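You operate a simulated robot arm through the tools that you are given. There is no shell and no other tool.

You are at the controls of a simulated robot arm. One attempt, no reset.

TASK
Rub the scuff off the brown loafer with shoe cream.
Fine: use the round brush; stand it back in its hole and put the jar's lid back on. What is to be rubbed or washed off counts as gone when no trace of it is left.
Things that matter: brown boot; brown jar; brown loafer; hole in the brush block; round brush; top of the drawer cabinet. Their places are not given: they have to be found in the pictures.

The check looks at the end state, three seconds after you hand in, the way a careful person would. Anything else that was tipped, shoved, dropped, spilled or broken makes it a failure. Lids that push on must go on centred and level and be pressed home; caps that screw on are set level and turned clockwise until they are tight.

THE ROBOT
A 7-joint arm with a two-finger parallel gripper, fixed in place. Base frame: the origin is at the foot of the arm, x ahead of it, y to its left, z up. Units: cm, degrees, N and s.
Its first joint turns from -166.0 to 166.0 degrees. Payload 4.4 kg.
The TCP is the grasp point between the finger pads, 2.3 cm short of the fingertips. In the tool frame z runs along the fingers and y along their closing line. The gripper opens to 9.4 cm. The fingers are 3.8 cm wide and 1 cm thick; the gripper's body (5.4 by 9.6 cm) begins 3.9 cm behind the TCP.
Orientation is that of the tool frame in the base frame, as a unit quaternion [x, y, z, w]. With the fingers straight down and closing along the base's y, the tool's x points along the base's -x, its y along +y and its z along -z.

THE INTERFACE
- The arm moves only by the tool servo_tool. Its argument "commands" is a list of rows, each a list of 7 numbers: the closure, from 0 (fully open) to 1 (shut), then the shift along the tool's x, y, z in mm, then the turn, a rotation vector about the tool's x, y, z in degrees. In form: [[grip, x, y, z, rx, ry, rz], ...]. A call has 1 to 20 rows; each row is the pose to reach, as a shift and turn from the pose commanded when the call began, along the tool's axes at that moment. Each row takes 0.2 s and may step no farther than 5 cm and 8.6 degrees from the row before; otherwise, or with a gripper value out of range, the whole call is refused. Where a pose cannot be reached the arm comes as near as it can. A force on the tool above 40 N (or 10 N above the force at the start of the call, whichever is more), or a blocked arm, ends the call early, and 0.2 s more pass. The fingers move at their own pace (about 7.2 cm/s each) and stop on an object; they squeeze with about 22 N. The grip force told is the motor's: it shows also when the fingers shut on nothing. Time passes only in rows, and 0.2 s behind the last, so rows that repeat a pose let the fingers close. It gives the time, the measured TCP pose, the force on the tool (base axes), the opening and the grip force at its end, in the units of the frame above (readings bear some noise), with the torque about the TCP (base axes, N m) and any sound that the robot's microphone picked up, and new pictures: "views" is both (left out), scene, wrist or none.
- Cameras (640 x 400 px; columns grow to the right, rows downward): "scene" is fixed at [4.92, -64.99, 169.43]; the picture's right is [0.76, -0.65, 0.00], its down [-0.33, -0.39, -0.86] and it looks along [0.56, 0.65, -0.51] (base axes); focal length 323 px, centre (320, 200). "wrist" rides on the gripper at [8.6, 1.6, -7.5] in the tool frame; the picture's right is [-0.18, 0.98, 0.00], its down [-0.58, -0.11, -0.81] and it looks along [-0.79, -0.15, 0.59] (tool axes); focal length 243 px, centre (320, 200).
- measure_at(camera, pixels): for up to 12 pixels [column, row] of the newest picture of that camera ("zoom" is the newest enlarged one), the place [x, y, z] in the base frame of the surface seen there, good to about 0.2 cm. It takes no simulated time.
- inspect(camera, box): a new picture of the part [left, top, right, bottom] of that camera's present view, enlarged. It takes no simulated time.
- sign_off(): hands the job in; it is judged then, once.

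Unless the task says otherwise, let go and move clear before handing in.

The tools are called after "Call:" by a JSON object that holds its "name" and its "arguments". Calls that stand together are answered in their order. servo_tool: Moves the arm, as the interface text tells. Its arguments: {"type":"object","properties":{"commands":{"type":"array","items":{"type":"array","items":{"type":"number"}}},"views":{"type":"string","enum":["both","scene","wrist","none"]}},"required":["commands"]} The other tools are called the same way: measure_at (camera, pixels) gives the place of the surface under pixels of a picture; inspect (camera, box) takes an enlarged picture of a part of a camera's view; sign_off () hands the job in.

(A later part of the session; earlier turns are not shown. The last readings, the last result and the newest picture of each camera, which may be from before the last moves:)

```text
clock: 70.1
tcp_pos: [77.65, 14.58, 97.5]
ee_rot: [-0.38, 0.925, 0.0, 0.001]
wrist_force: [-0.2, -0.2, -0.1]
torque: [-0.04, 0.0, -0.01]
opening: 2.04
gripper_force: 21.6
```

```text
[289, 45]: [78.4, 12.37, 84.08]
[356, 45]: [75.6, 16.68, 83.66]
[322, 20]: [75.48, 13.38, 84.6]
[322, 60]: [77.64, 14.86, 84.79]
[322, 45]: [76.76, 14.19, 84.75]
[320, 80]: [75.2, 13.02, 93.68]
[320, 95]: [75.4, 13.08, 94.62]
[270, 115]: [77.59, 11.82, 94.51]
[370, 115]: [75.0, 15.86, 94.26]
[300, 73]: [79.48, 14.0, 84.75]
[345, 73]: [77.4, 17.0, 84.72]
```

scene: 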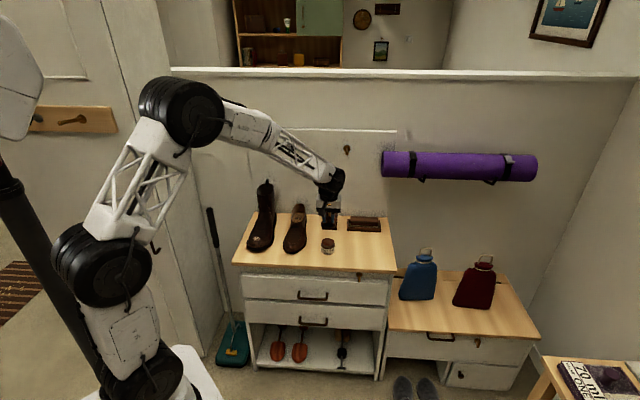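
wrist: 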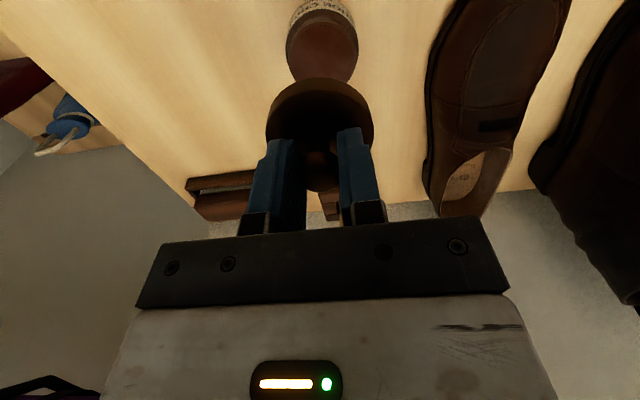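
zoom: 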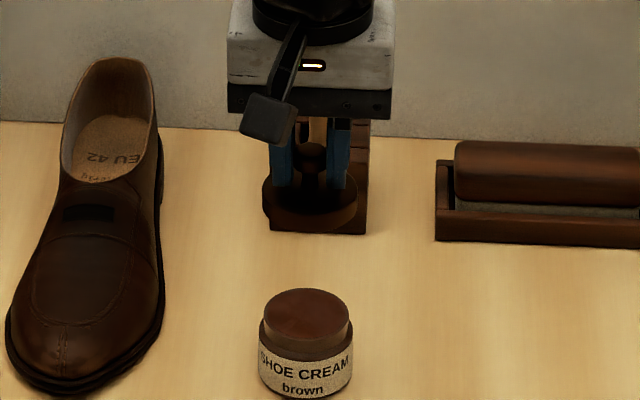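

Jar neck centre is about (77.7, 14.77) and the lid is within ~1–2 mm of it. I'll nudge 1.2 mm toward the wall and lower until the skirt is just above the rim for a final check.

Call:
{"name": "servo_tool", "arguments": {"commands": [[1, -1.2, 0, 25, 0, 0, 0], [1, -1.2, 0, 50, 0, 0, 0], [1, -1.2, 0, 68, 0, 0, 0], [1, -1.2, 0, 77, 0, 0, 0], [1, -1.2, 0, 80, 0, 0, 0], [1, -1.2, 0, 80, 0, 0, 0]]}}

Call:
{"name": "inspect", "arguments": {"camera": "scene", "box": [312, 220, 344, 256]}}

Call:
{"name": "inspect", "arguments": {"camera": "wrist", "box": [230, 20, 410, 200]}}

```text
clock: 71.5
tcp_pos: [77.87, 14.81, 89.73]
ee_rot: [-0.38, 0.925, -0.001, 0.001]
wrist_force: [0.1, 0.7, -1.0]
torque: [-0.01, -0.04, -0.01]
opening: 2.04
gripper_force: 22.1
```

scene: 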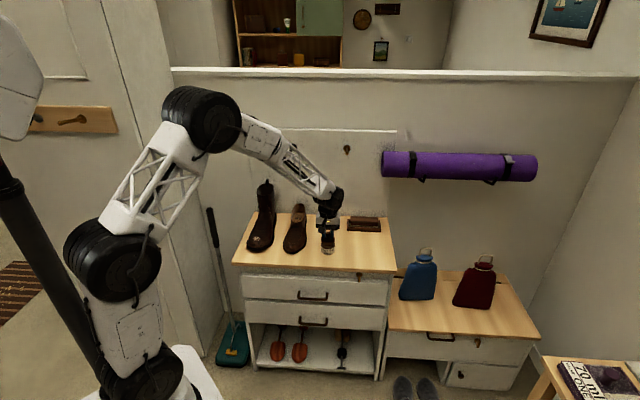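
wrist: 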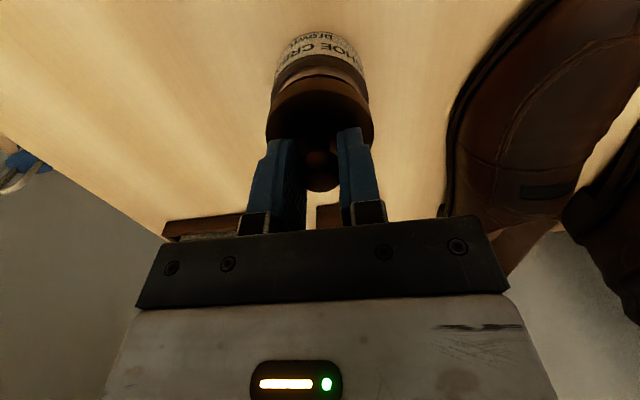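

```text
11.11 times, centred on (328, 238) of scene
```

zoom: 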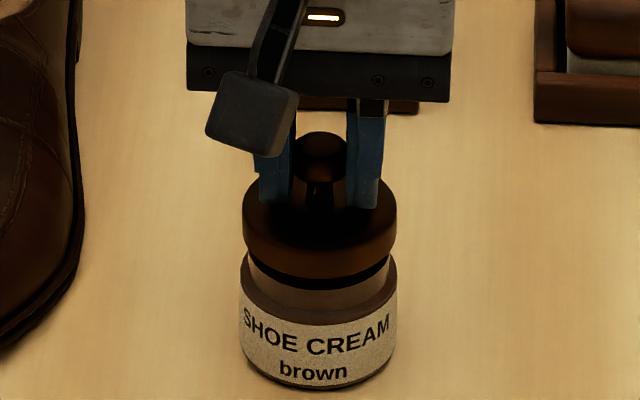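

```text
2.22 times, centred on (320, 110) of wrist
```

zoom: 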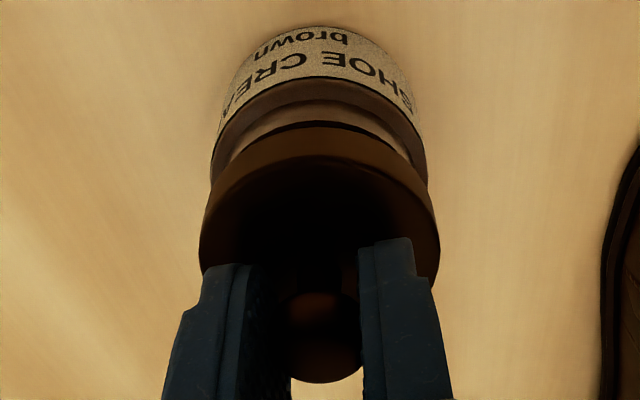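

The lid and jar share the same centre column in both views (≈320). I'll check the fore-aft alignment by measuring front edges.

Call:
{"name": "measure_at", "arguments": {"camera": "zoom", "pixels": [[320, 70], [320, 85], [320, 100], [320, 120], [320, 130], [320, 135], [320, 145], [320, 150], [320, 155], [320, 375]]}}

Call:
{"name": "inspect", "arguments": {"camera": "scene", "box": [318, 228, 338, 252]}}

```text
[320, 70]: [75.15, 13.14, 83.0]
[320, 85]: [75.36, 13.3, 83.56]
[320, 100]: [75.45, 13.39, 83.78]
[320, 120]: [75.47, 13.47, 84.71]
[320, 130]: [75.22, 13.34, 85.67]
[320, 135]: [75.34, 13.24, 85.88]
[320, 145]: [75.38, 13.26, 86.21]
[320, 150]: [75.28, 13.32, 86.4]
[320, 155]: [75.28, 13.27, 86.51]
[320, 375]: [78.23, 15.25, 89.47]
```

```text
16.00 times, centred on (328, 240) of scene
```

zoom: 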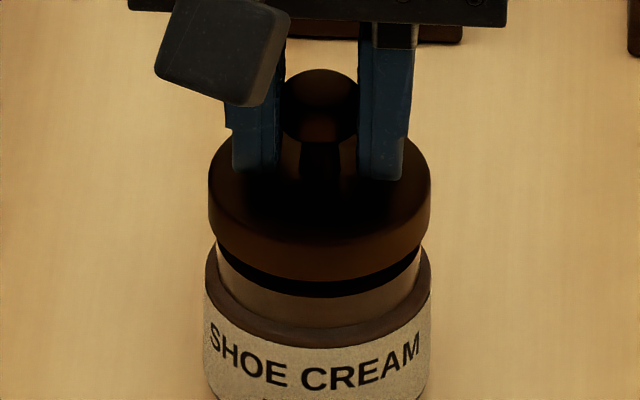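

The lid's fore-aft centre (n≈65.43) matches the jar neck (65.45). I'll lower slowly to seat it.

Call:
{"name": "servo_tool", "arguments": {"commands": [[1, 0, 0, 4, 0, 0, 0], [1, 0, 0, 8, 0, 0, 0], [1, 0, 0, 12, 0, 0, 0], [1, 0, 0, 14.5, 0, 0, 0], [1, 0, 0, 16, 0, 0, 0]], "views": "scene"}}

Call:
{"name": "inspect", "arguments": {"camera": "scene", "box": [318, 228, 338, 252]}}

```text
clock: 72.7
tcp_pos: [77.8, 14.83, 87.97]
ee_rot: [-0.38, 0.925, -0.001, 0.0]
wrist_force: [-0.3, 0.3, 1.3]
torque: [0.0, 0.02, 0.01]
opening: 2.02
gripper_force: 21.8
```

scene: 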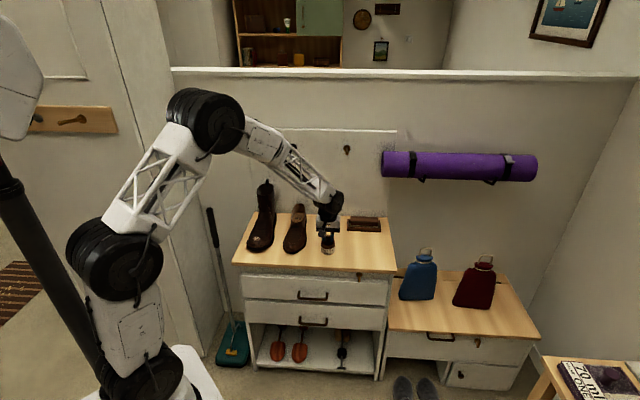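

```text
16.00 times, centred on (328, 240) of scene
```

zoom: 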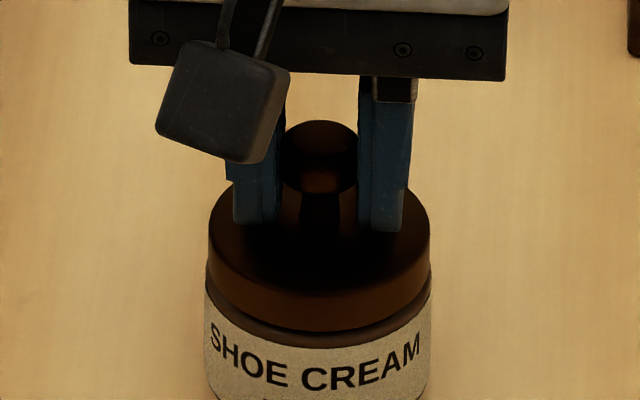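

The lid is nearly seated over the jar. I'll press down in small steps and watch the force and sounds.

Call:
{"name": "servo_tool", "arguments": {"commands": [[1, 0, 0, 0.7, 0, 0, 0], [1, 0, 0, 1.4, 0, 0, 0], [1, 0, 0, 2, 0, 0, 0], [1, 0, 0, 2, 0, 0, 0]], "views": "none"}}

```text
clock: 73.7
tcp_pos: [77.9, 14.75, 87.83]
ee_rot: [-0.38, 0.925, -0.001, 0.001]
wrist_force: [-3.7, 0.8, 20.5]
torque: [-0.06, 0.1, -0.02]
opening: 2.01
gripper_force: 21.5
```

20 N of press with no snap yet. I'll press further in small steps, staying under the 40 N limit.

Call:
{"name": "servo_tool", "arguments": {"commands": [[1, 0, 0, 0.5, 0, 0, 0], [1, 0, 0, 1, 0, 0, 0], [1, 0, 0, 1.3, 0, 0, 0], [1, 0, 0, 1.3, 0, 0, 0]], "views": "none"}}

Call:
{"name": "inspect", "arguments": {"camera": "scene", "box": [318, 228, 338, 252]}}

```text
clock: 74.7
tcp_pos: [77.72, 14.77, 87.6]
ee_rot: [-0.38, 0.925, 0.0, 0.0]
wrist_force: [5.8, -0.8, 27.2]
torque: [-0.03, -0.1, 0.02]
opening: 2.03
gripper_force: 22.1
```

```text
16.00 times, centred on (328, 240) of scene
```

zoom: 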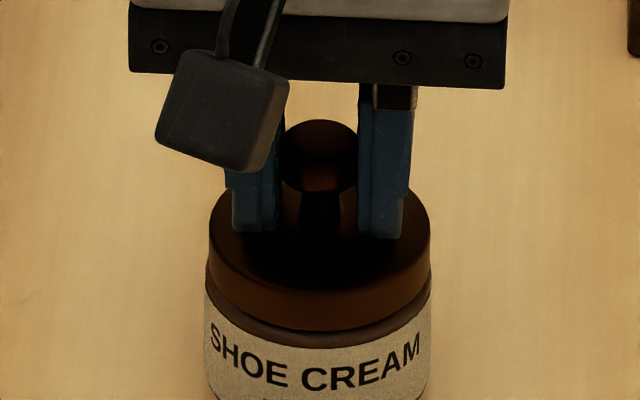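

The fingertips have slid down onto the lid's top and press it directly at 27 N. I'll measure the lid's top height against the original 85.2.

Call:
{"name": "measure_at", "arguments": {"camera": "zoom", "pixels": [[222, 228], [416, 225], [320, 280], [280, 260], [370, 260], [320, 300], [320, 325], [320, 332], [320, 340], [320, 350], [320, 135]]}}

```text
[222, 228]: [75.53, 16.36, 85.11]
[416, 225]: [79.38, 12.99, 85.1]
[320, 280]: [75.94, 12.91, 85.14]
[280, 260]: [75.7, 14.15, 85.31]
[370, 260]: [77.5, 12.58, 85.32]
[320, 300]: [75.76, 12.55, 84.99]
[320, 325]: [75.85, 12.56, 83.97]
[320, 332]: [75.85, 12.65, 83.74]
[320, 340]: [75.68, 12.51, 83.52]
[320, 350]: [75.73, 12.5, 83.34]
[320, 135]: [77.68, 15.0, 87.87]
```

The lid's top (85.1–85.3) and knob top (87.9) match their original heights and it is level. I'll press a bit harder, listening for a snap.

Call:
{"name": "servo_tool", "arguments": {"commands": [[1, 0, 0, 0.4, 0, 0, 0], [1, 0, 0, 0.8, 0, 0, 0], [1, 0, 0, 1.1, 0, 0, 0], [1, 0, 0, 1.1, 0, 0, 0]], "views": "none"}}

```text
clock: 75.7
tcp_pos: [77.69, 14.76, 87.57]
ee_rot: [-0.38, 0.925, -0.002, 0.001]
wrist_force: [3.3, -5.0, 38.1]
torque: [-0.06, 0.02, 0.02]
opening: 2.06
gripper_force: 22.5
```

38 N and no snap, but the lid is fully down on the rim. I'll ease off, open the fingers, and look at how the lid sits on its own.

Call:
{"name": "servo_tool", "arguments": {"commands": [[1, 0, 0, -1.5, 0, 0, 0], [1, 0, 0, -2.5, 0, 0, 0], [1, 0, 0, -2.5, 0, 0, 0]], "views": "none"}}

```text
clock: 76.5
tcp_pos: [77.6, 14.77, 87.63]
ee_rot: [-0.38, 0.925, -0.001, -0.001]
wrist_force: [0.7, 3.2, 11.0]
torque: [0.17, 0.0, 0.03]
opening: 2.0
gripper_force: 22.4
```

Call:
{"name": "servo_tool", "arguments": {"commands": [[1, 0, 0, -0.8, 0, 0, 0], [0.7, 0, 0, -1, 0, 0, 0], [0.5, 0, 0, -1, 0, 0, 0], [0.4, 0, 0, -1, 0, 0, 0], [0.4, 0, 0, -10, 0, 0, 0], [0.4, 0, 0, -40, 0, 0, 0], [0.4, 0, 0, -75, 0, 0, 0], [0.4, 0, 0, -75, 0, 0, 0]]}}

Call:
{"name": "inspect", "arguments": {"camera": "scene", "box": [318, 228, 338, 252]}}

Call:
{"name": "inspect", "arguments": {"camera": "wrist", "box": [240, 0, 400, 120]}}

```text
clock: 78.3
tcp_pos: [77.94, 14.85, 95.32]
ee_rot: [-0.38, 0.925, -0.002, 0.0]
wrist_force: [0.2, 0.7, 0.2]
torque: [0.02, -0.01, -0.04]
opening: 5.61
gripper_force: 0.1
heard: snap
```

scene: 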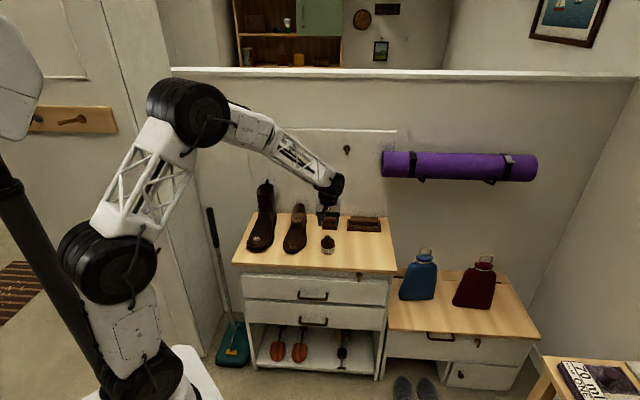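
wrist: 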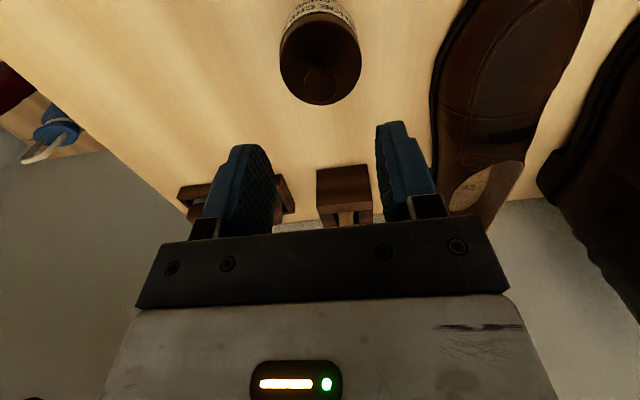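

```text
16.00 times, centred on (328, 240) of scene
```

zoom: 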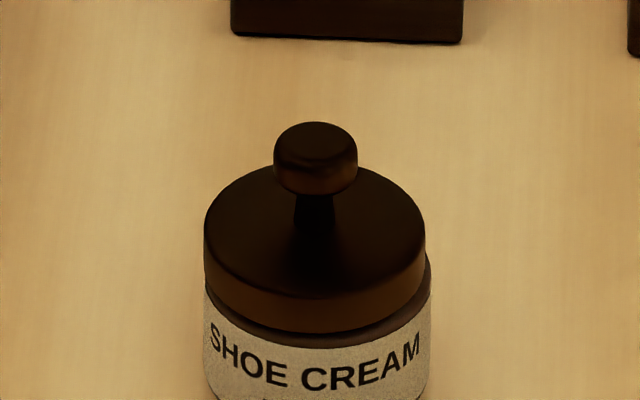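

```text
3.33 times, centred on (320, 60) of wrist
```

zoom: 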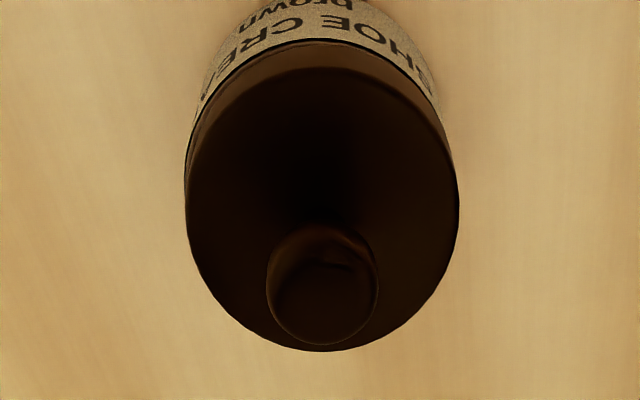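

A snap was heard as I released. The lid sits on the jar (zoom 315,250); I'll measure whether it's level and centred.

Call:
{"name": "measure_at", "arguments": {"camera": "zoom", "pixels": [[195, 170], [448, 170], [320, 345], [320, 80], [230, 280], [410, 280], [220, 110], [425, 110], [320, 290], [320, 200]]}}

Call:
{"name": "inspect", "arguments": {"camera": "scene", "box": [316, 232, 340, 258]}}

```text
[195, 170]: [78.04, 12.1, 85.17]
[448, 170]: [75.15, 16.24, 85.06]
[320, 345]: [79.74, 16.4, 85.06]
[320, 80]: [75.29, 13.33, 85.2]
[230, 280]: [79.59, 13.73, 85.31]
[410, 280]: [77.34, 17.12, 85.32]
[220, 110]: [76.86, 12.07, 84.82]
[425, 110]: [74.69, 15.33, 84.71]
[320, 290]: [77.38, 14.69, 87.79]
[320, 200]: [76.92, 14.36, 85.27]
```

```text
15.38 times, centred on (328, 245) of scene
```

zoom: 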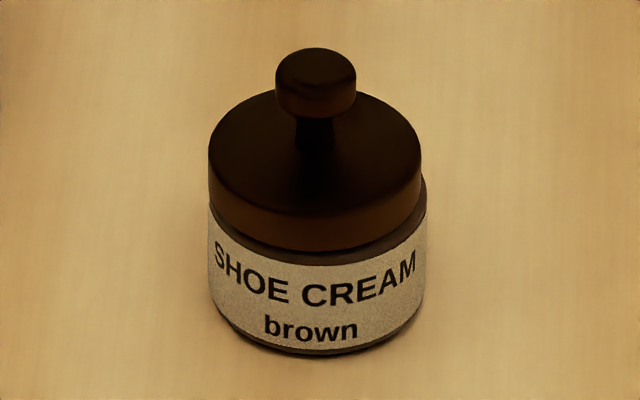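

The lid is level (85.06–85.32) and within about 1 mm of centred. I'll measure the knob's top so I can press straight down on it with closed fingers as a final check that it's home.

Call:
{"name": "measure_at", "arguments": {"camera": "wrist", "pixels": [[321, 86], [306, 86], [336, 86], [321, 72], [321, 100], [321, 80], [321, 93], [313, 86], [329, 86]]}}

Call:
{"name": "measure_at", "arguments": {"camera": "zoom", "pixels": [[315, 68], [280, 80], [353, 80], [315, 55], [315, 90], [315, 210], [212, 165], [418, 165], [211, 250], [423, 245], [315, 260], [315, 345]]}}

```text
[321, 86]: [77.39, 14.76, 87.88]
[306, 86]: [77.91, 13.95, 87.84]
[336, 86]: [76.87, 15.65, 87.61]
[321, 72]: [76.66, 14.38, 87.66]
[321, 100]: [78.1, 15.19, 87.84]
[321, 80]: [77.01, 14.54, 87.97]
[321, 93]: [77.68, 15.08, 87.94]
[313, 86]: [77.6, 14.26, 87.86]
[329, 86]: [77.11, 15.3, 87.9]
```

```text
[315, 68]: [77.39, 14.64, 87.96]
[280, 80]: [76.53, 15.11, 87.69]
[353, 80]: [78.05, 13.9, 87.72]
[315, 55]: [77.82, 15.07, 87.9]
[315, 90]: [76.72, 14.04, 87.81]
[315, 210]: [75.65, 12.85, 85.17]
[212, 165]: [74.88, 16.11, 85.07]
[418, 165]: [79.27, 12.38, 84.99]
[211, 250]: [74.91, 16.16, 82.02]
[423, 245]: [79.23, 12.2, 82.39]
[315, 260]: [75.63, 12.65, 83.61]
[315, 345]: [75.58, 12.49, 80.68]
```

The knob's centre is (77.37, 14.78) with its top at 87.9, matching its original height. I'll take the same crop as at the start for a direct comparison.

Call:
{"name": "inspect", "arguments": {"camera": "scene", "box": [300, 190, 360, 260]}}

Call:
{"name": "inspect", "arguments": {"camera": "scene", "box": [230, 170, 400, 276]}}

```text
5.71 times, centred on (330, 225) of scene
```

zoom: 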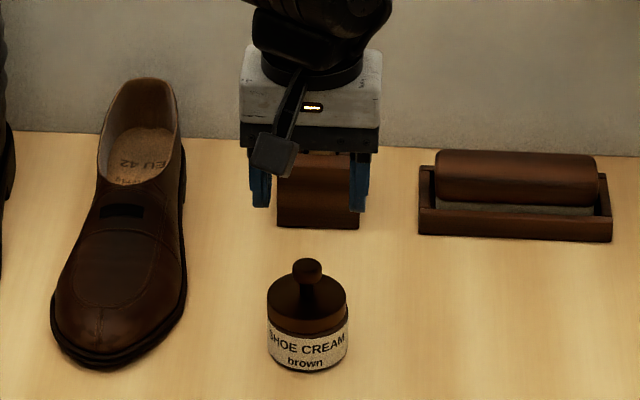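

```text
3.76 times, centred on (315, 223) of scene
```

zoom: 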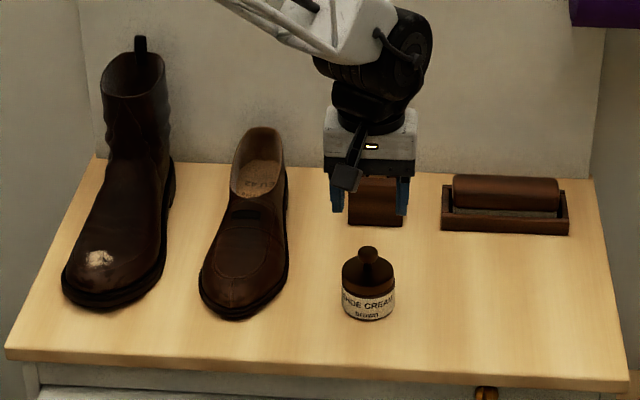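

Compared with the first crop, the lid now sits about 2.5 mm toward the front-left of its original place (knob 307,270 vs 309,268). I'll re-grip the knob to re-centre it, first lowering around it with open fingers.

Call:
{"name": "servo_tool", "arguments": {"commands": [[0.4, 5, 0.5, 20, 0, 0, 0], [0.4, 5, 0.5, 45, 0, 0, 0], [0.4, 5, 0.5, 62, 0, 0, 0], [0.4, 5, 0.5, 71, 0, 0, 0], [0.4, 5, 0.5, 73, 0, 0, 0], [0.4, 5, 0.5, 73, 0, 0, 0]]}}

Call:
{"name": "inspect", "arguments": {"camera": "wrist", "box": [240, 60, 400, 220]}}

Call:
{"name": "inspect", "arguments": {"camera": "scene", "box": [318, 228, 338, 252]}}

```text
clock: 79.7
tcp_pos: [77.37, 14.58, 87.99]
ee_rot: [-0.381, 0.925, 0.0, 0.001]
wrist_force: [-0.1, 0.5, 0.0]
torque: [-0.02, -0.01, 0.03]
opening: 5.65
gripper_force: 0.1
```

scene: 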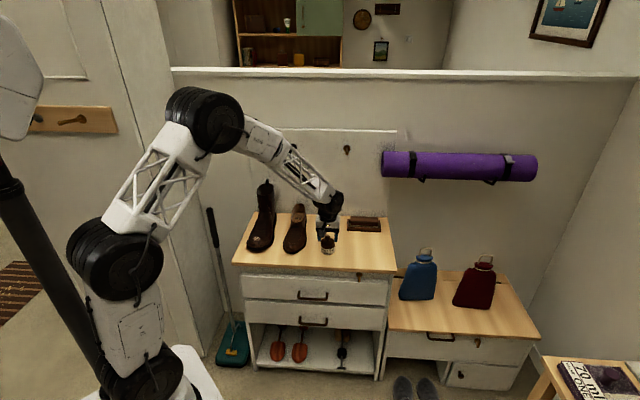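
wrist: 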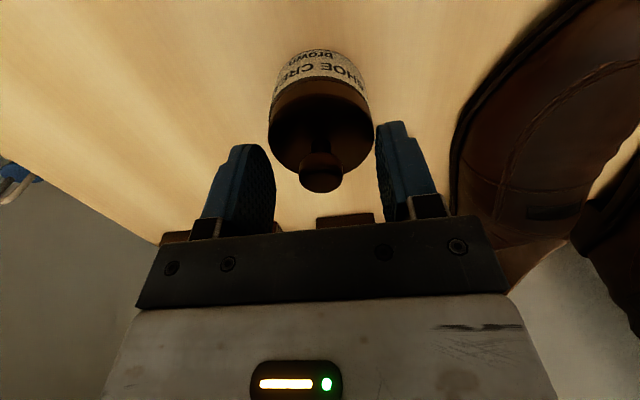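

```text
2.50 times, centred on (320, 140) of wrist
```

zoom: 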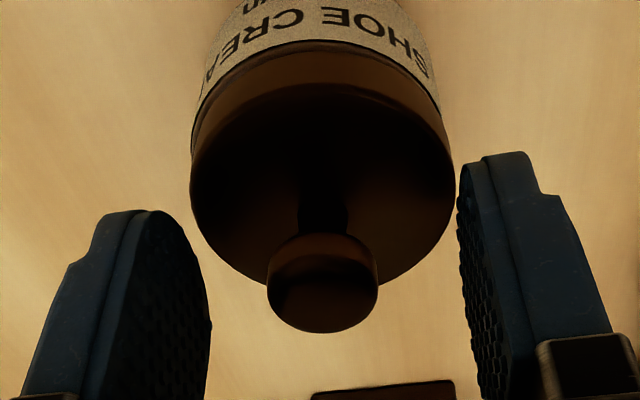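

```text
16.00 times, centred on (328, 240) of scene
```

zoom: 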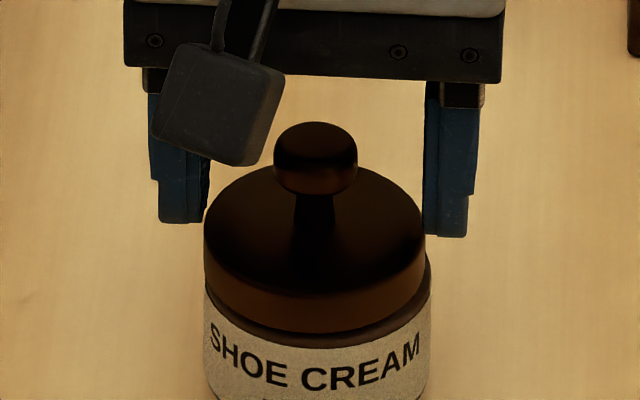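

In the wrist view the lid is about 2 mm to the right of the jar. The knob is centred between the fingers, so I'll close and raise it 5 mm.

Call:
{"name": "servo_tool", "arguments": {"commands": [[1, 0, 0, 0, 0, 0, 0], [1, 0, 0, 0, 0, 0, 0], [1, 0, 0, 0, 0, 0, 0], [1, 0, 0, 0, 0, 0, 0], [1, 0, 0, 0, 0, 0, 0]], "views": "none"}}

Call:
{"name": "inspect", "arguments": {"camera": "scene", "box": [318, 228, 338, 252]}}

```text
clock: 80.9
tcp_pos: [77.38, 14.72, 88.02]
ee_rot: [-0.38, 0.925, 0.0, 0.0]
wrist_force: [0.3, -0.8, -0.2]
torque: [0.04, -0.01, 0.02]
opening: 2.02
gripper_force: 22.1
heard: snap
```

```text
16.00 times, centred on (328, 240) of scene
```

zoom: 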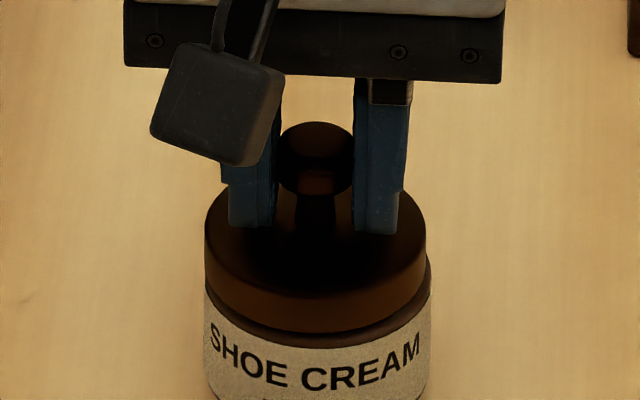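

Gripping gives a snap each time and release gives another, so the lid latches when let go in place. I'll raise it 4 mm, shift it 2.3 mm toward the wall and 1.2 mm right, and compare with the original picture.

Call:
{"name": "servo_tool", "arguments": {"commands": [[1, 0, 0, -2, 0, 0, 0], [1, 0, 0, -4, 0, 0, 0], [1, -2.3, -1.2, -4, 0, 0, 0], [1, -2.3, -1.2, -4, 0, 0, 0], [1, -2.3, -1.2, -2, 0, 0, 0], [1, -2.3, -1.2, -1, 0, 0, 0], [1, -2.3, -1.2, -1, 0, 0, 0]]}}

Call:
{"name": "inspect", "arguments": {"camera": "scene", "box": [318, 228, 338, 252]}}

Call:
{"name": "inspect", "arguments": {"camera": "wrist", "box": [240, 30, 400, 190]}}

```text
clock: 82.5
tcp_pos: [77.63, 14.59, 88.08]
ee_rot: [-0.38, 0.925, -0.001, 0.0]
wrist_force: [-0.9, 1.3, 3.2]
torque: [-0.02, -0.02, -0.01]
opening: 1.99
gripper_force: 21.9
```

scene: 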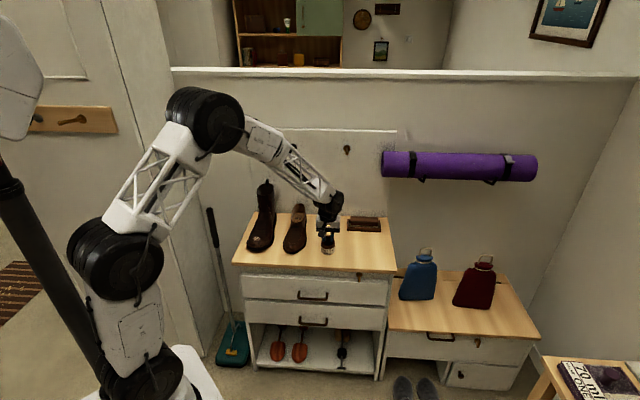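
wrist: 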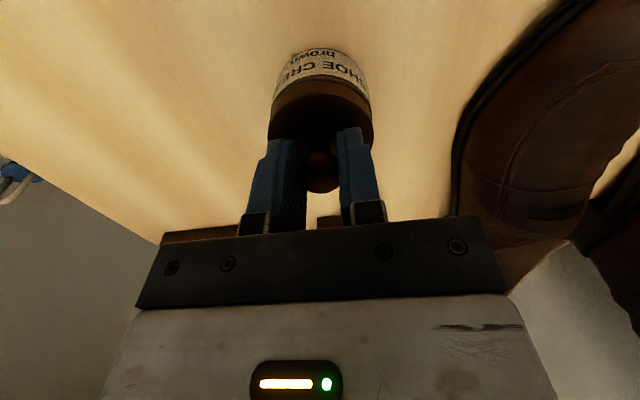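

```text
16.00 times, centred on (328, 240) of scene
```

zoom: 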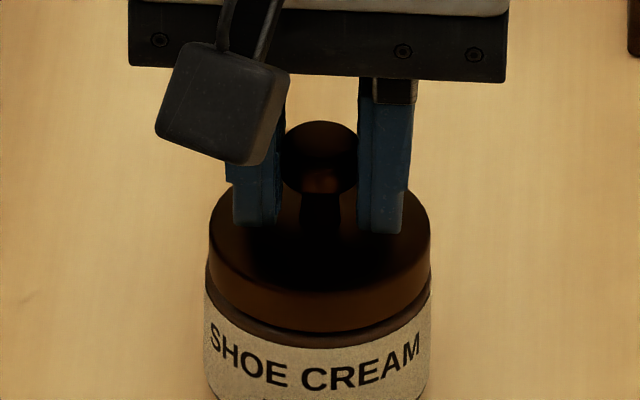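

```text
2.50 times, centred on (320, 110) of wrist
```

zoom: 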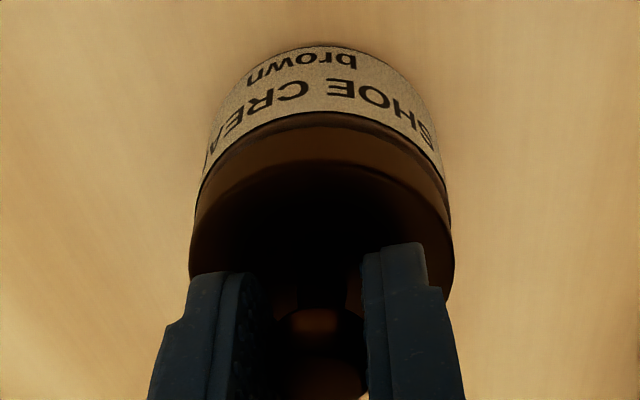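

The lid now matches its original column (knob 320 vs 321) with about 1 mm left in the fore-aft direction. I'll nudge 1 mm toward the wall, then press down firmly.

Call:
{"name": "servo_tool", "arguments": {"commands": [[1, 0, 0, -2, 0, 0, 0], [1, -1, -0.4, -2, 0, 0, 0], [1, -1, -0.4, -1, 0, 0, 0], [1, -1, -0.4, 0, 0, 0, 0], [1, -1, -0.4, 0.8, 0, 0, 0], [1, -1, -0.4, 1.6, 0, 0, 0], [1, -1, -0.4, 2.4, 0, 0, 0], [1, -1, -0.4, 2.4, 0, 0, 0]], "views": "none"}}

Call:
{"name": "inspect", "arguments": {"camera": "scene", "box": [318, 228, 338, 252]}}

Call:
{"name": "inspect", "arguments": {"camera": "wrist", "box": [240, 30, 400, 190]}}

```text
clock: 84.3
tcp_pos: [77.75, 14.61, 87.92]
ee_rot: [-0.38, 0.925, -0.001, 0.0]
wrist_force: [1.4, -6.4, 22.6]
torque: [-0.06, -0.06, -0.03]
opening: 2.05
gripper_force: 22.1
```

```text
16.00 times, centred on (328, 240) of scene
```

zoom: 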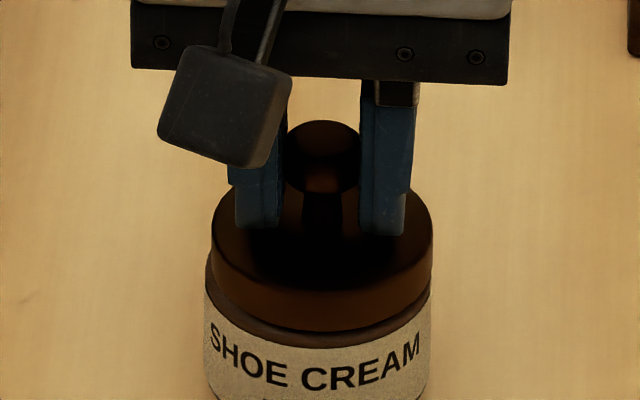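

```text
2.50 times, centred on (320, 110) of wrist
```

zoom: 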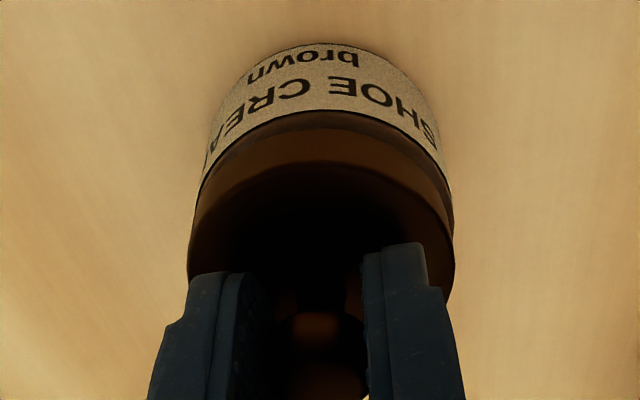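

Pressed at 22 N, level. I'll ease the press to nearly zero while still holding it, so it settles at the commanded spot, then check.

Call:
{"name": "servo_tool", "arguments": {"commands": [[1, 0, 0, -1, 0, 0, 0], [1, 0, 0, -2, 0, 0, 0], [1, 0, 0, -2, 0, 0, 0]], "views": "none"}}

Call:
{"name": "inspect", "arguments": {"camera": "scene", "box": [318, 228, 338, 252]}}

Call:
{"name": "inspect", "arguments": {"camera": "wrist", "box": [240, 30, 400, 190]}}

```text
clock: 85.1
tcp_pos: [77.53, 14.61, 87.95]
ee_rot: [-0.38, 0.925, 0.0, -0.002]
wrist_force: [1.3, -0.6, 3.2]
torque: [0.06, -0.01, -0.02]
opening: 2.02
gripper_force: 22.1
```

```text
16.00 times, centred on (328, 240) of scene
```

zoom: 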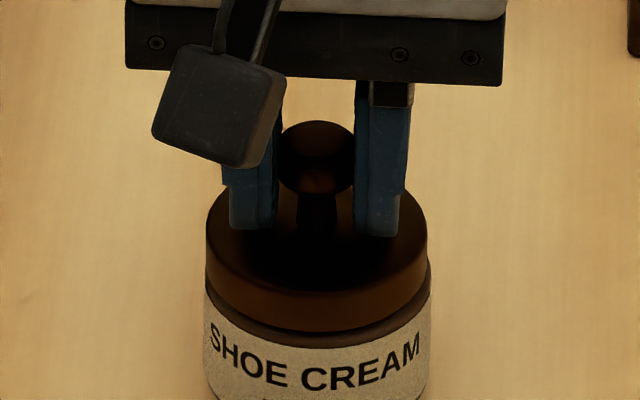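

```text
2.50 times, centred on (320, 110) of wrist
```

zoom: 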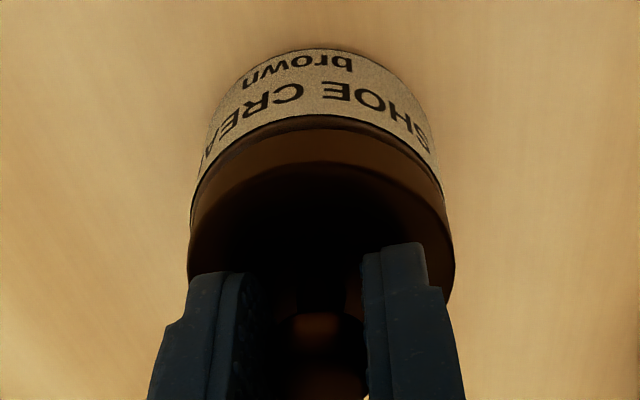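

With the press eased, the lid sits at knob col 316 vs target ~320. I'll lift 1.5 mm, shift 1 mm right and 1.2 mm toward the wall, and lower to light contact.

Call:
{"name": "servo_tool", "arguments": {"commands": [[1, 0, 0, -2, 0, 0, 0], [1, -1.2, -1, -2, 0, 0, 0], [1, -1.2, -1, -1, 0, 0, 0], [1, -1.2, -1, 0, 0, 0, 0], [1, -1.2, -1, 0, 0, 0, 0]], "views": "none"}}

Call:
{"name": "inspect", "arguments": {"camera": "scene", "box": [318, 228, 338, 252]}}

Call:
{"name": "inspect", "arguments": {"camera": "wrist", "box": [240, 30, 400, 190]}}

```text
clock: 86.3
tcp_pos: [77.75, 14.69, 88.03]
ee_rot: [-0.38, 0.925, 0.0, 0.001]
wrist_force: [0.0, 0.3, -0.5]
torque: [0.02, 0.02, -0.04]
opening: 2.04
gripper_force: 22.0
```

```text
16.00 times, centred on (328, 240) of scene
```

zoom: 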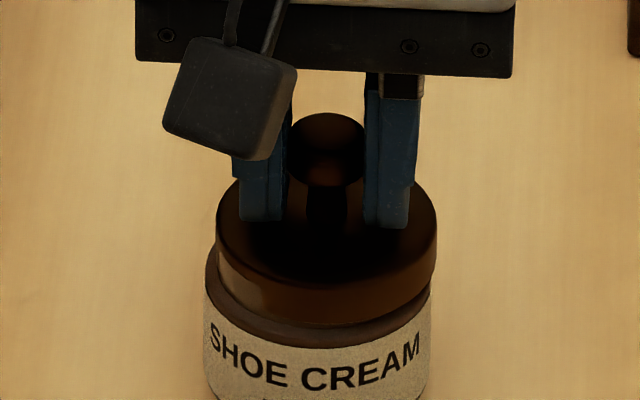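

```text
2.50 times, centred on (320, 110) of wrist
```

zoom: 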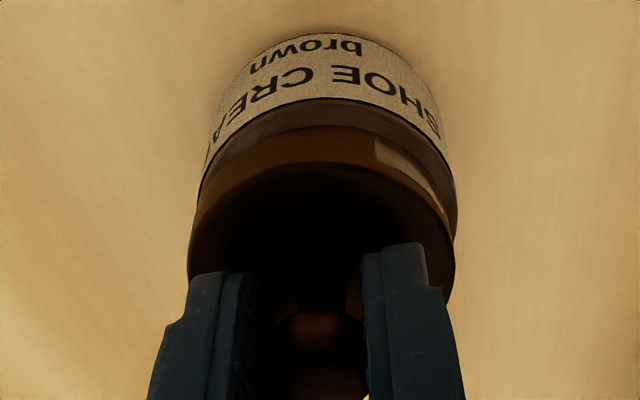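

Unloaded, the lid now shows at knob col 328, about 2 mm too far right. I'll measure its exact position before correcting.

Call:
{"name": "inspect", "arguments": {"camera": "scene", "box": [318, 228, 338, 252]}}

Call:
{"name": "measure_at", "arguments": {"camera": "zoom", "pixels": [[328, 125], [328, 118], [328, 135], [300, 130], [355, 130], [224, 225], [428, 220], [328, 280], [328, 270], [260, 260], [400, 255], [328, 300]]}}

```text
16.00 times, centred on (328, 240) of scene
```

zoom: 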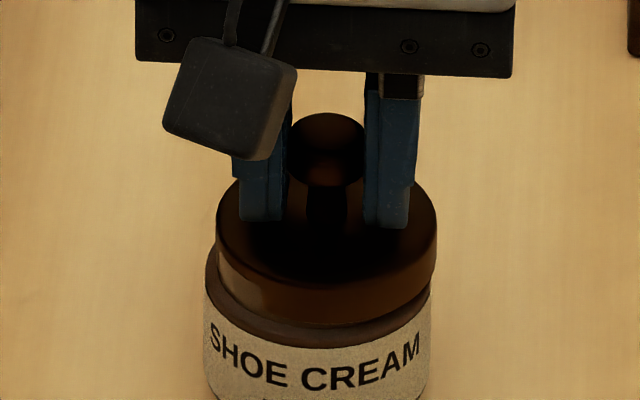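

```text
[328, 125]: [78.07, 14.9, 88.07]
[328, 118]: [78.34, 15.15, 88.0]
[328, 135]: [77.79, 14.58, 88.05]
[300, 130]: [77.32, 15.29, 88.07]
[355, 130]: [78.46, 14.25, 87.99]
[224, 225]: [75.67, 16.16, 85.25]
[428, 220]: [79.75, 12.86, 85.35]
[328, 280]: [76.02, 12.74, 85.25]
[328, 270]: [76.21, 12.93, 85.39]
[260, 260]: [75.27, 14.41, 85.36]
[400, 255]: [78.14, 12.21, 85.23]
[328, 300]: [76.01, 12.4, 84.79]
```

The knob is at (77.89, 14.77) raised ~1.3 mm, versus the original (77.58, 14.80). I'll correct by 2 mm left and 0.8 mm back while still unloaded, let it settle, and look.

Call:
{"name": "servo_tool", "arguments": {"commands": [[1, 0, 0, -1, 0, 0, 0], [1, 0.8, 2, -1, 0, 0, 0], [1, 0.8, 2, -1, 0, 0, 0], [1, 0.8, 2, -1, 0, 0, 0]], "views": "none"}}

Call:
{"name": "inspect", "arguments": {"camera": "wrist", "box": [240, 30, 400, 190]}}

Call:
{"name": "inspect", "arguments": {"camera": "scene", "box": [318, 228, 338, 252]}}

Call:
{"name": "measure_at", "arguments": {"camera": "zoom", "pixels": [[292, 125], [348, 125], [320, 115], [320, 132], [320, 122], [306, 125], [334, 125]]}}

```text
clock: 87.3
tcp_pos: [77.66, 14.66, 88.16]
ee_rot: [-0.381, 0.925, -0.001, 0.0]
wrist_force: [-0.2, -0.1, -0.4]
torque: [-0.02, -0.01, 0.01]
opening: 2.01
gripper_force: 21.9
```

```text
2.50 times, centred on (320, 110) of wrist
```

zoom: 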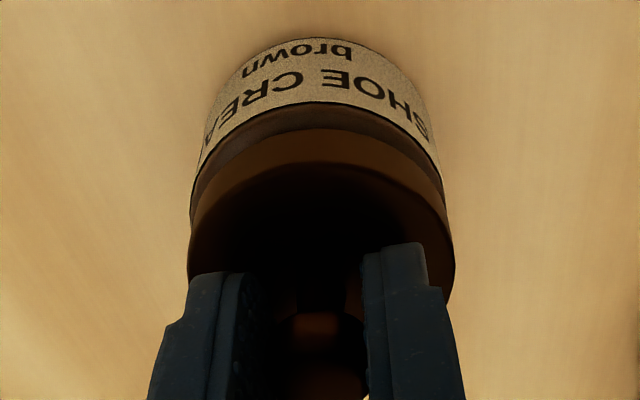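

```text
16.00 times, centred on (328, 240) of scene
```

zoom: 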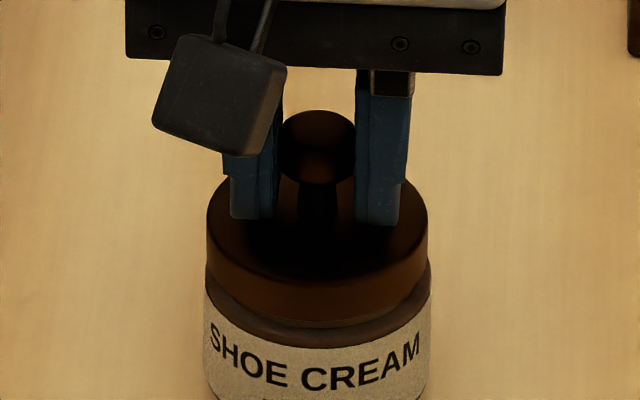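

```text
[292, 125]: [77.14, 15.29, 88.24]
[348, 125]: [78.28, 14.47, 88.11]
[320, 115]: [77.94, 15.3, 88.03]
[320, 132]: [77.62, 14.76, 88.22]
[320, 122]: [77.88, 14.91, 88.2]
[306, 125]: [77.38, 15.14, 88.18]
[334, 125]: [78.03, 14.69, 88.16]
```

The lid is now within about 1 mm of its original place (knob col 317.5, row equivalent 119). I'll nudge 0.6 mm right, lower to contact with a firm press, and look again.

Call:
{"name": "servo_tool", "arguments": {"commands": [[1, 0, -0.6, 0, 0, 0, 0], [1, 0, -0.6, 1.2, 0, 0, 0], [1, 0, -0.6, 2.2, 0, 0, 0], [1, 0, -0.6, 3, 0, 0, 0], [1, 0, -0.6, 4, 0, 0, 0], [1, 0, -0.6, 4.8, 0, 0, 0], [1, 0, -0.6, 4.8, 0, 0, 0]], "views": "none"}}

Call:
{"name": "inspect", "arguments": {"camera": "scene", "box": [318, 228, 338, 252]}}

Call:
{"name": "measure_at", "arguments": {"camera": "zoom", "pixels": [[292, 135], [348, 135], [320, 125], [320, 142], [320, 132], [306, 135], [334, 135], [215, 230], [425, 225], [320, 285]]}}

```text
clock: 88.9
tcp_pos: [77.75, 14.69, 87.69]
ee_rot: [-0.381, 0.925, -0.001, 0.002]
wrist_force: [6.7, 4.1, 24.7]
torque: [0.11, -0.12, 0.02]
opening: 2.04
gripper_force: 22.3
```

```text
16.00 times, centred on (328, 240) of scene
```

zoom: 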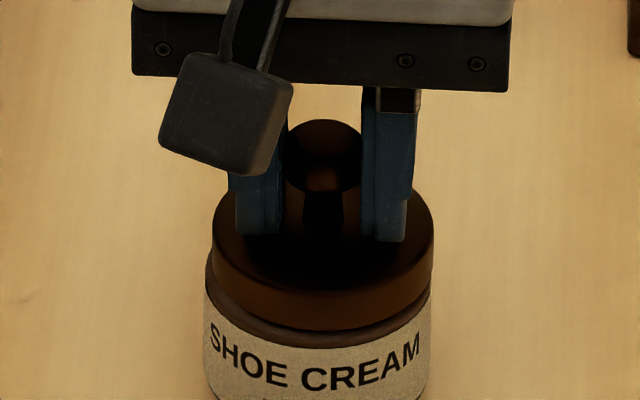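

```text
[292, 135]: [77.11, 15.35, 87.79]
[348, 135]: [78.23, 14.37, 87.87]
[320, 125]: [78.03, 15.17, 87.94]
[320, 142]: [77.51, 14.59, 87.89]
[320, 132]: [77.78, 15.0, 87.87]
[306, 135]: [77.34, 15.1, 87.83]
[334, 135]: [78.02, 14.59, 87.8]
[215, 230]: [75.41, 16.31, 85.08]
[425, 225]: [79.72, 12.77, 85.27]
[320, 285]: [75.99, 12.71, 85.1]
```

Pressed at 25 N the knob is at col 323, measured centre (77.68, 14.85), essentially the original spot. There's a sideways force of (6.7, 4.1) N, so I'll shift the command 0.8 mm toward the wall to null it while easing the press.

Call:
{"name": "servo_tool", "arguments": {"commands": [[1, -0.4, 0, 0, 0, 0, 0], [1, -0.8, 0, -0.3, 0, 0, 0], [1, -0.8, 0, -0.6, 0, 0, 0], [1, -0.8, 0, -0.6, 0, 0, 0]], "views": "none"}}

```text
clock: 89.9
tcp_pos: [77.53, 14.81, 87.73]
ee_rot: [-0.379, 0.925, -0.001, -0.001]
wrist_force: [3.0, -4.3, 11.3]
torque: [-0.04, -0.06, -0.02]
opening: 2.04
gripper_force: 21.3
```

The fore-aft force is gone; press is 11 N. I'll check the lid's position now.

Call:
{"name": "inspect", "arguments": {"camera": "scene", "box": [318, 228, 338, 252]}}

Call:
{"name": "measure_at", "arguments": {"camera": "zoom", "pixels": [[292, 135], [348, 135], [320, 125], [320, 142], [320, 132], [306, 135], [334, 135], [215, 230], [425, 225], [320, 285]]}}

Call:
{"name": "inspect", "arguments": {"camera": "wrist", "box": [240, 30, 400, 190]}}

```text
16.00 times, centred on (328, 240) of scene
```

zoom: 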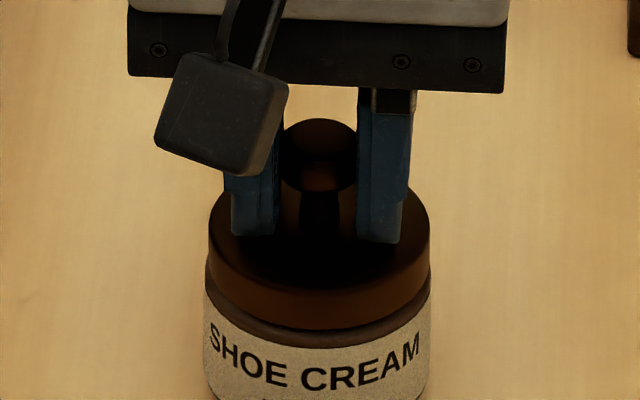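

```text
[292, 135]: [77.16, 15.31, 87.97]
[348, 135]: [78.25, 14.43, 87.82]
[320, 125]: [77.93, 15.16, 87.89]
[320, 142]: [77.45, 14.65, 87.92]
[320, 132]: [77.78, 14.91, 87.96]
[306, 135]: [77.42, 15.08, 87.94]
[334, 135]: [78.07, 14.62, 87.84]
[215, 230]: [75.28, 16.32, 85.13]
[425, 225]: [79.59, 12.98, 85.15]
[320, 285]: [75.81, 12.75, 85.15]
```

```text
2.50 times, centred on (320, 110) of wrist
```

zoom: 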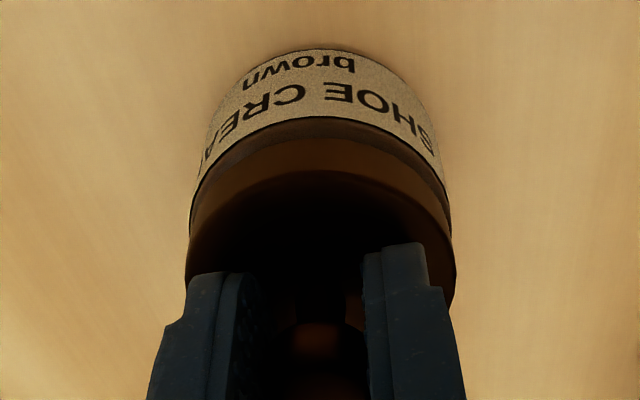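

The knob is at col 319, row 118, right on the original position, and level. I'll ease off the last bit with a 0.4 mm side correction and open the fingers.

Call:
{"name": "servo_tool", "arguments": {"commands": [[1, 0, -0.3, -0.4, 0, 0, 0], [1, 0, -0.4, -0.8, 0, 0, 0], [0.6, 0, -0.4, -0.8, 0, 0, 0], [0.4, 0, -0.4, -0.8, 0, 0, 0], [0.4, 0, -0.4, -0.8, 0, 0, 0]], "views": "none"}}

Call:
{"name": "inspect", "arguments": {"camera": "scene", "box": [318, 228, 338, 252]}}

Call:
{"name": "measure_at", "arguments": {"camera": "zoom", "pixels": [[292, 135], [348, 135], [320, 125], [320, 142], [320, 132], [306, 135], [334, 135], [215, 230], [425, 225], [320, 285]]}}

```text
clock: 91.1
tcp_pos: [77.8, 14.57, 87.71]
ee_rot: [-0.38, 0.925, -0.001, 0.0]
wrist_force: [0.3, -0.4, 0.8]
torque: [0.02, -0.02, 0.02]
opening: 5.64
gripper_force: 0.0
```

```text
16.00 times, centred on (328, 240) of scene
```

zoom: 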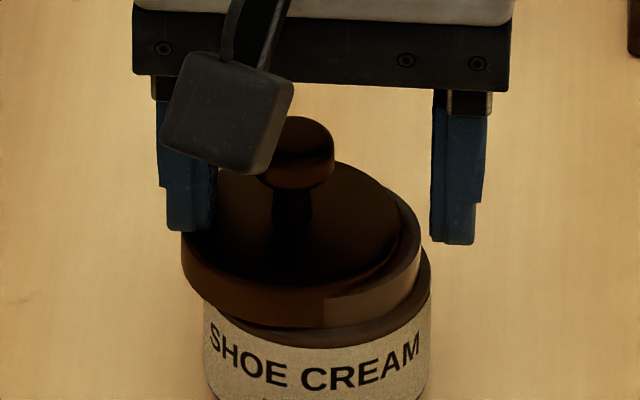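

```text
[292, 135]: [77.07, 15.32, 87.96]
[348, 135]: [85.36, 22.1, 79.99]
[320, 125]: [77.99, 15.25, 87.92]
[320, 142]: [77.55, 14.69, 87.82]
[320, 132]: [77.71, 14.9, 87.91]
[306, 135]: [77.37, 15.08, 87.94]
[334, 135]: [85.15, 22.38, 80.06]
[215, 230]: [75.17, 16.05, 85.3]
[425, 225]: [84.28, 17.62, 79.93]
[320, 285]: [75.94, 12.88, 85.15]
```

The release dragged the lid about 6 mm to the left (knob now at col 296) — a fingertip was probably touching the lid's top. I'll rise straight up and look at how it sits.

Call:
{"name": "servo_tool", "arguments": {"commands": [[0.4, 0, 0, -5, 0, 0, 0], [0.4, 0, 0, -20, 0, 0, 0], [0.4, 0, 0, -50, 0, 0, 0], [0.4, 0, 0, -80, 0, 0, 0], [0.2, 0, 0, -80, 0, 0, 0]]}}

Call:
{"name": "inspect", "arguments": {"camera": "wrist", "box": [240, 0, 400, 120]}}

Call:
{"name": "inspect", "arguments": {"camera": "scene", "box": [318, 228, 338, 252]}}

Call:
{"name": "measure_at", "arguments": {"camera": "zoom", "pixels": [[297, 130], [270, 145], [325, 145], [195, 230], [230, 190], [380, 200], [410, 230], [300, 290], [300, 270], [350, 290], [405, 265], [340, 170]]}}

```text
clock: 92.3
tcp_pos: [77.54, 14.7, 95.77]
ee_rot: [-0.38, 0.925, -0.001, -0.001]
wrist_force: [-0.2, 0.2, 0.0]
torque: [0.01, 0.01, 0.0]
opening: 7.51
gripper_force: 0.0
```

scene: 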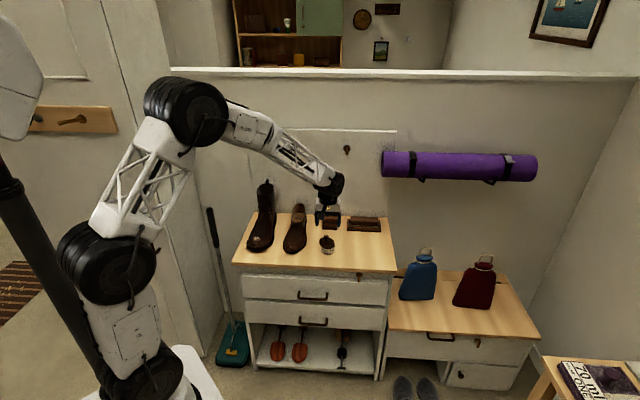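
wrist: 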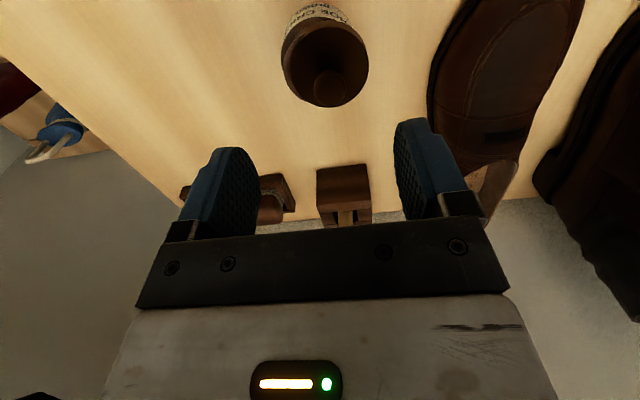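

```text
3.33 times, centred on (320, 60) of wrist
```

zoom: 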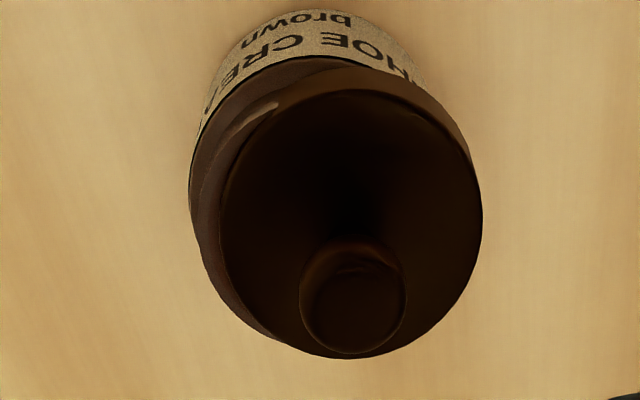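

```text
16.00 times, centred on (328, 240) of scene
```

zoom: 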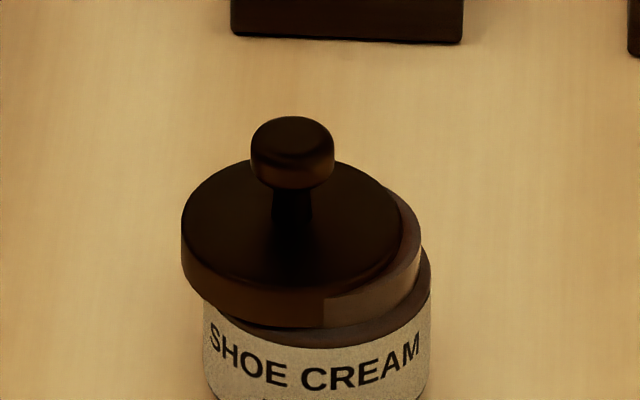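

```text
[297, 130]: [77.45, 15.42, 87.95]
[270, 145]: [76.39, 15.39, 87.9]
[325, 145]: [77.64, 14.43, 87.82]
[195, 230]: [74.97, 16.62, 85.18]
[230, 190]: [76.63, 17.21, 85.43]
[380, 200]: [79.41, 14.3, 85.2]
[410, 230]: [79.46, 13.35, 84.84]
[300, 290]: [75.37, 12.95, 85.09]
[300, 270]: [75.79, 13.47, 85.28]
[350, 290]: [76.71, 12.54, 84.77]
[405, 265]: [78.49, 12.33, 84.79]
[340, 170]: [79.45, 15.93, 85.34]
```

The lid is still level on the rim but about 6–7 mm off to the left. I'll re-grip the knob higher this time so the fingertips stay well clear of the lid's top; first measuring the knob.

Call:
{"name": "measure_at", "arguments": {"camera": "wrist", "pixels": [[329.6, 89], [316, 89], [343.5, 89], [329.6, 76], [329.6, 103], [322, 89], [337, 89], [329.6, 82], [329.6, 96]]}}

```text
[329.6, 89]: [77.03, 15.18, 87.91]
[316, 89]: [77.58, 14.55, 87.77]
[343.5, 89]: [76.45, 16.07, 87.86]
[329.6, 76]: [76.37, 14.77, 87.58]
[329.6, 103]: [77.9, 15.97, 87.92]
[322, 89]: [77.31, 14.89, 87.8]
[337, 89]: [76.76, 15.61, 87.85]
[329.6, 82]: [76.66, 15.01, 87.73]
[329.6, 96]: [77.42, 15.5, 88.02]
```

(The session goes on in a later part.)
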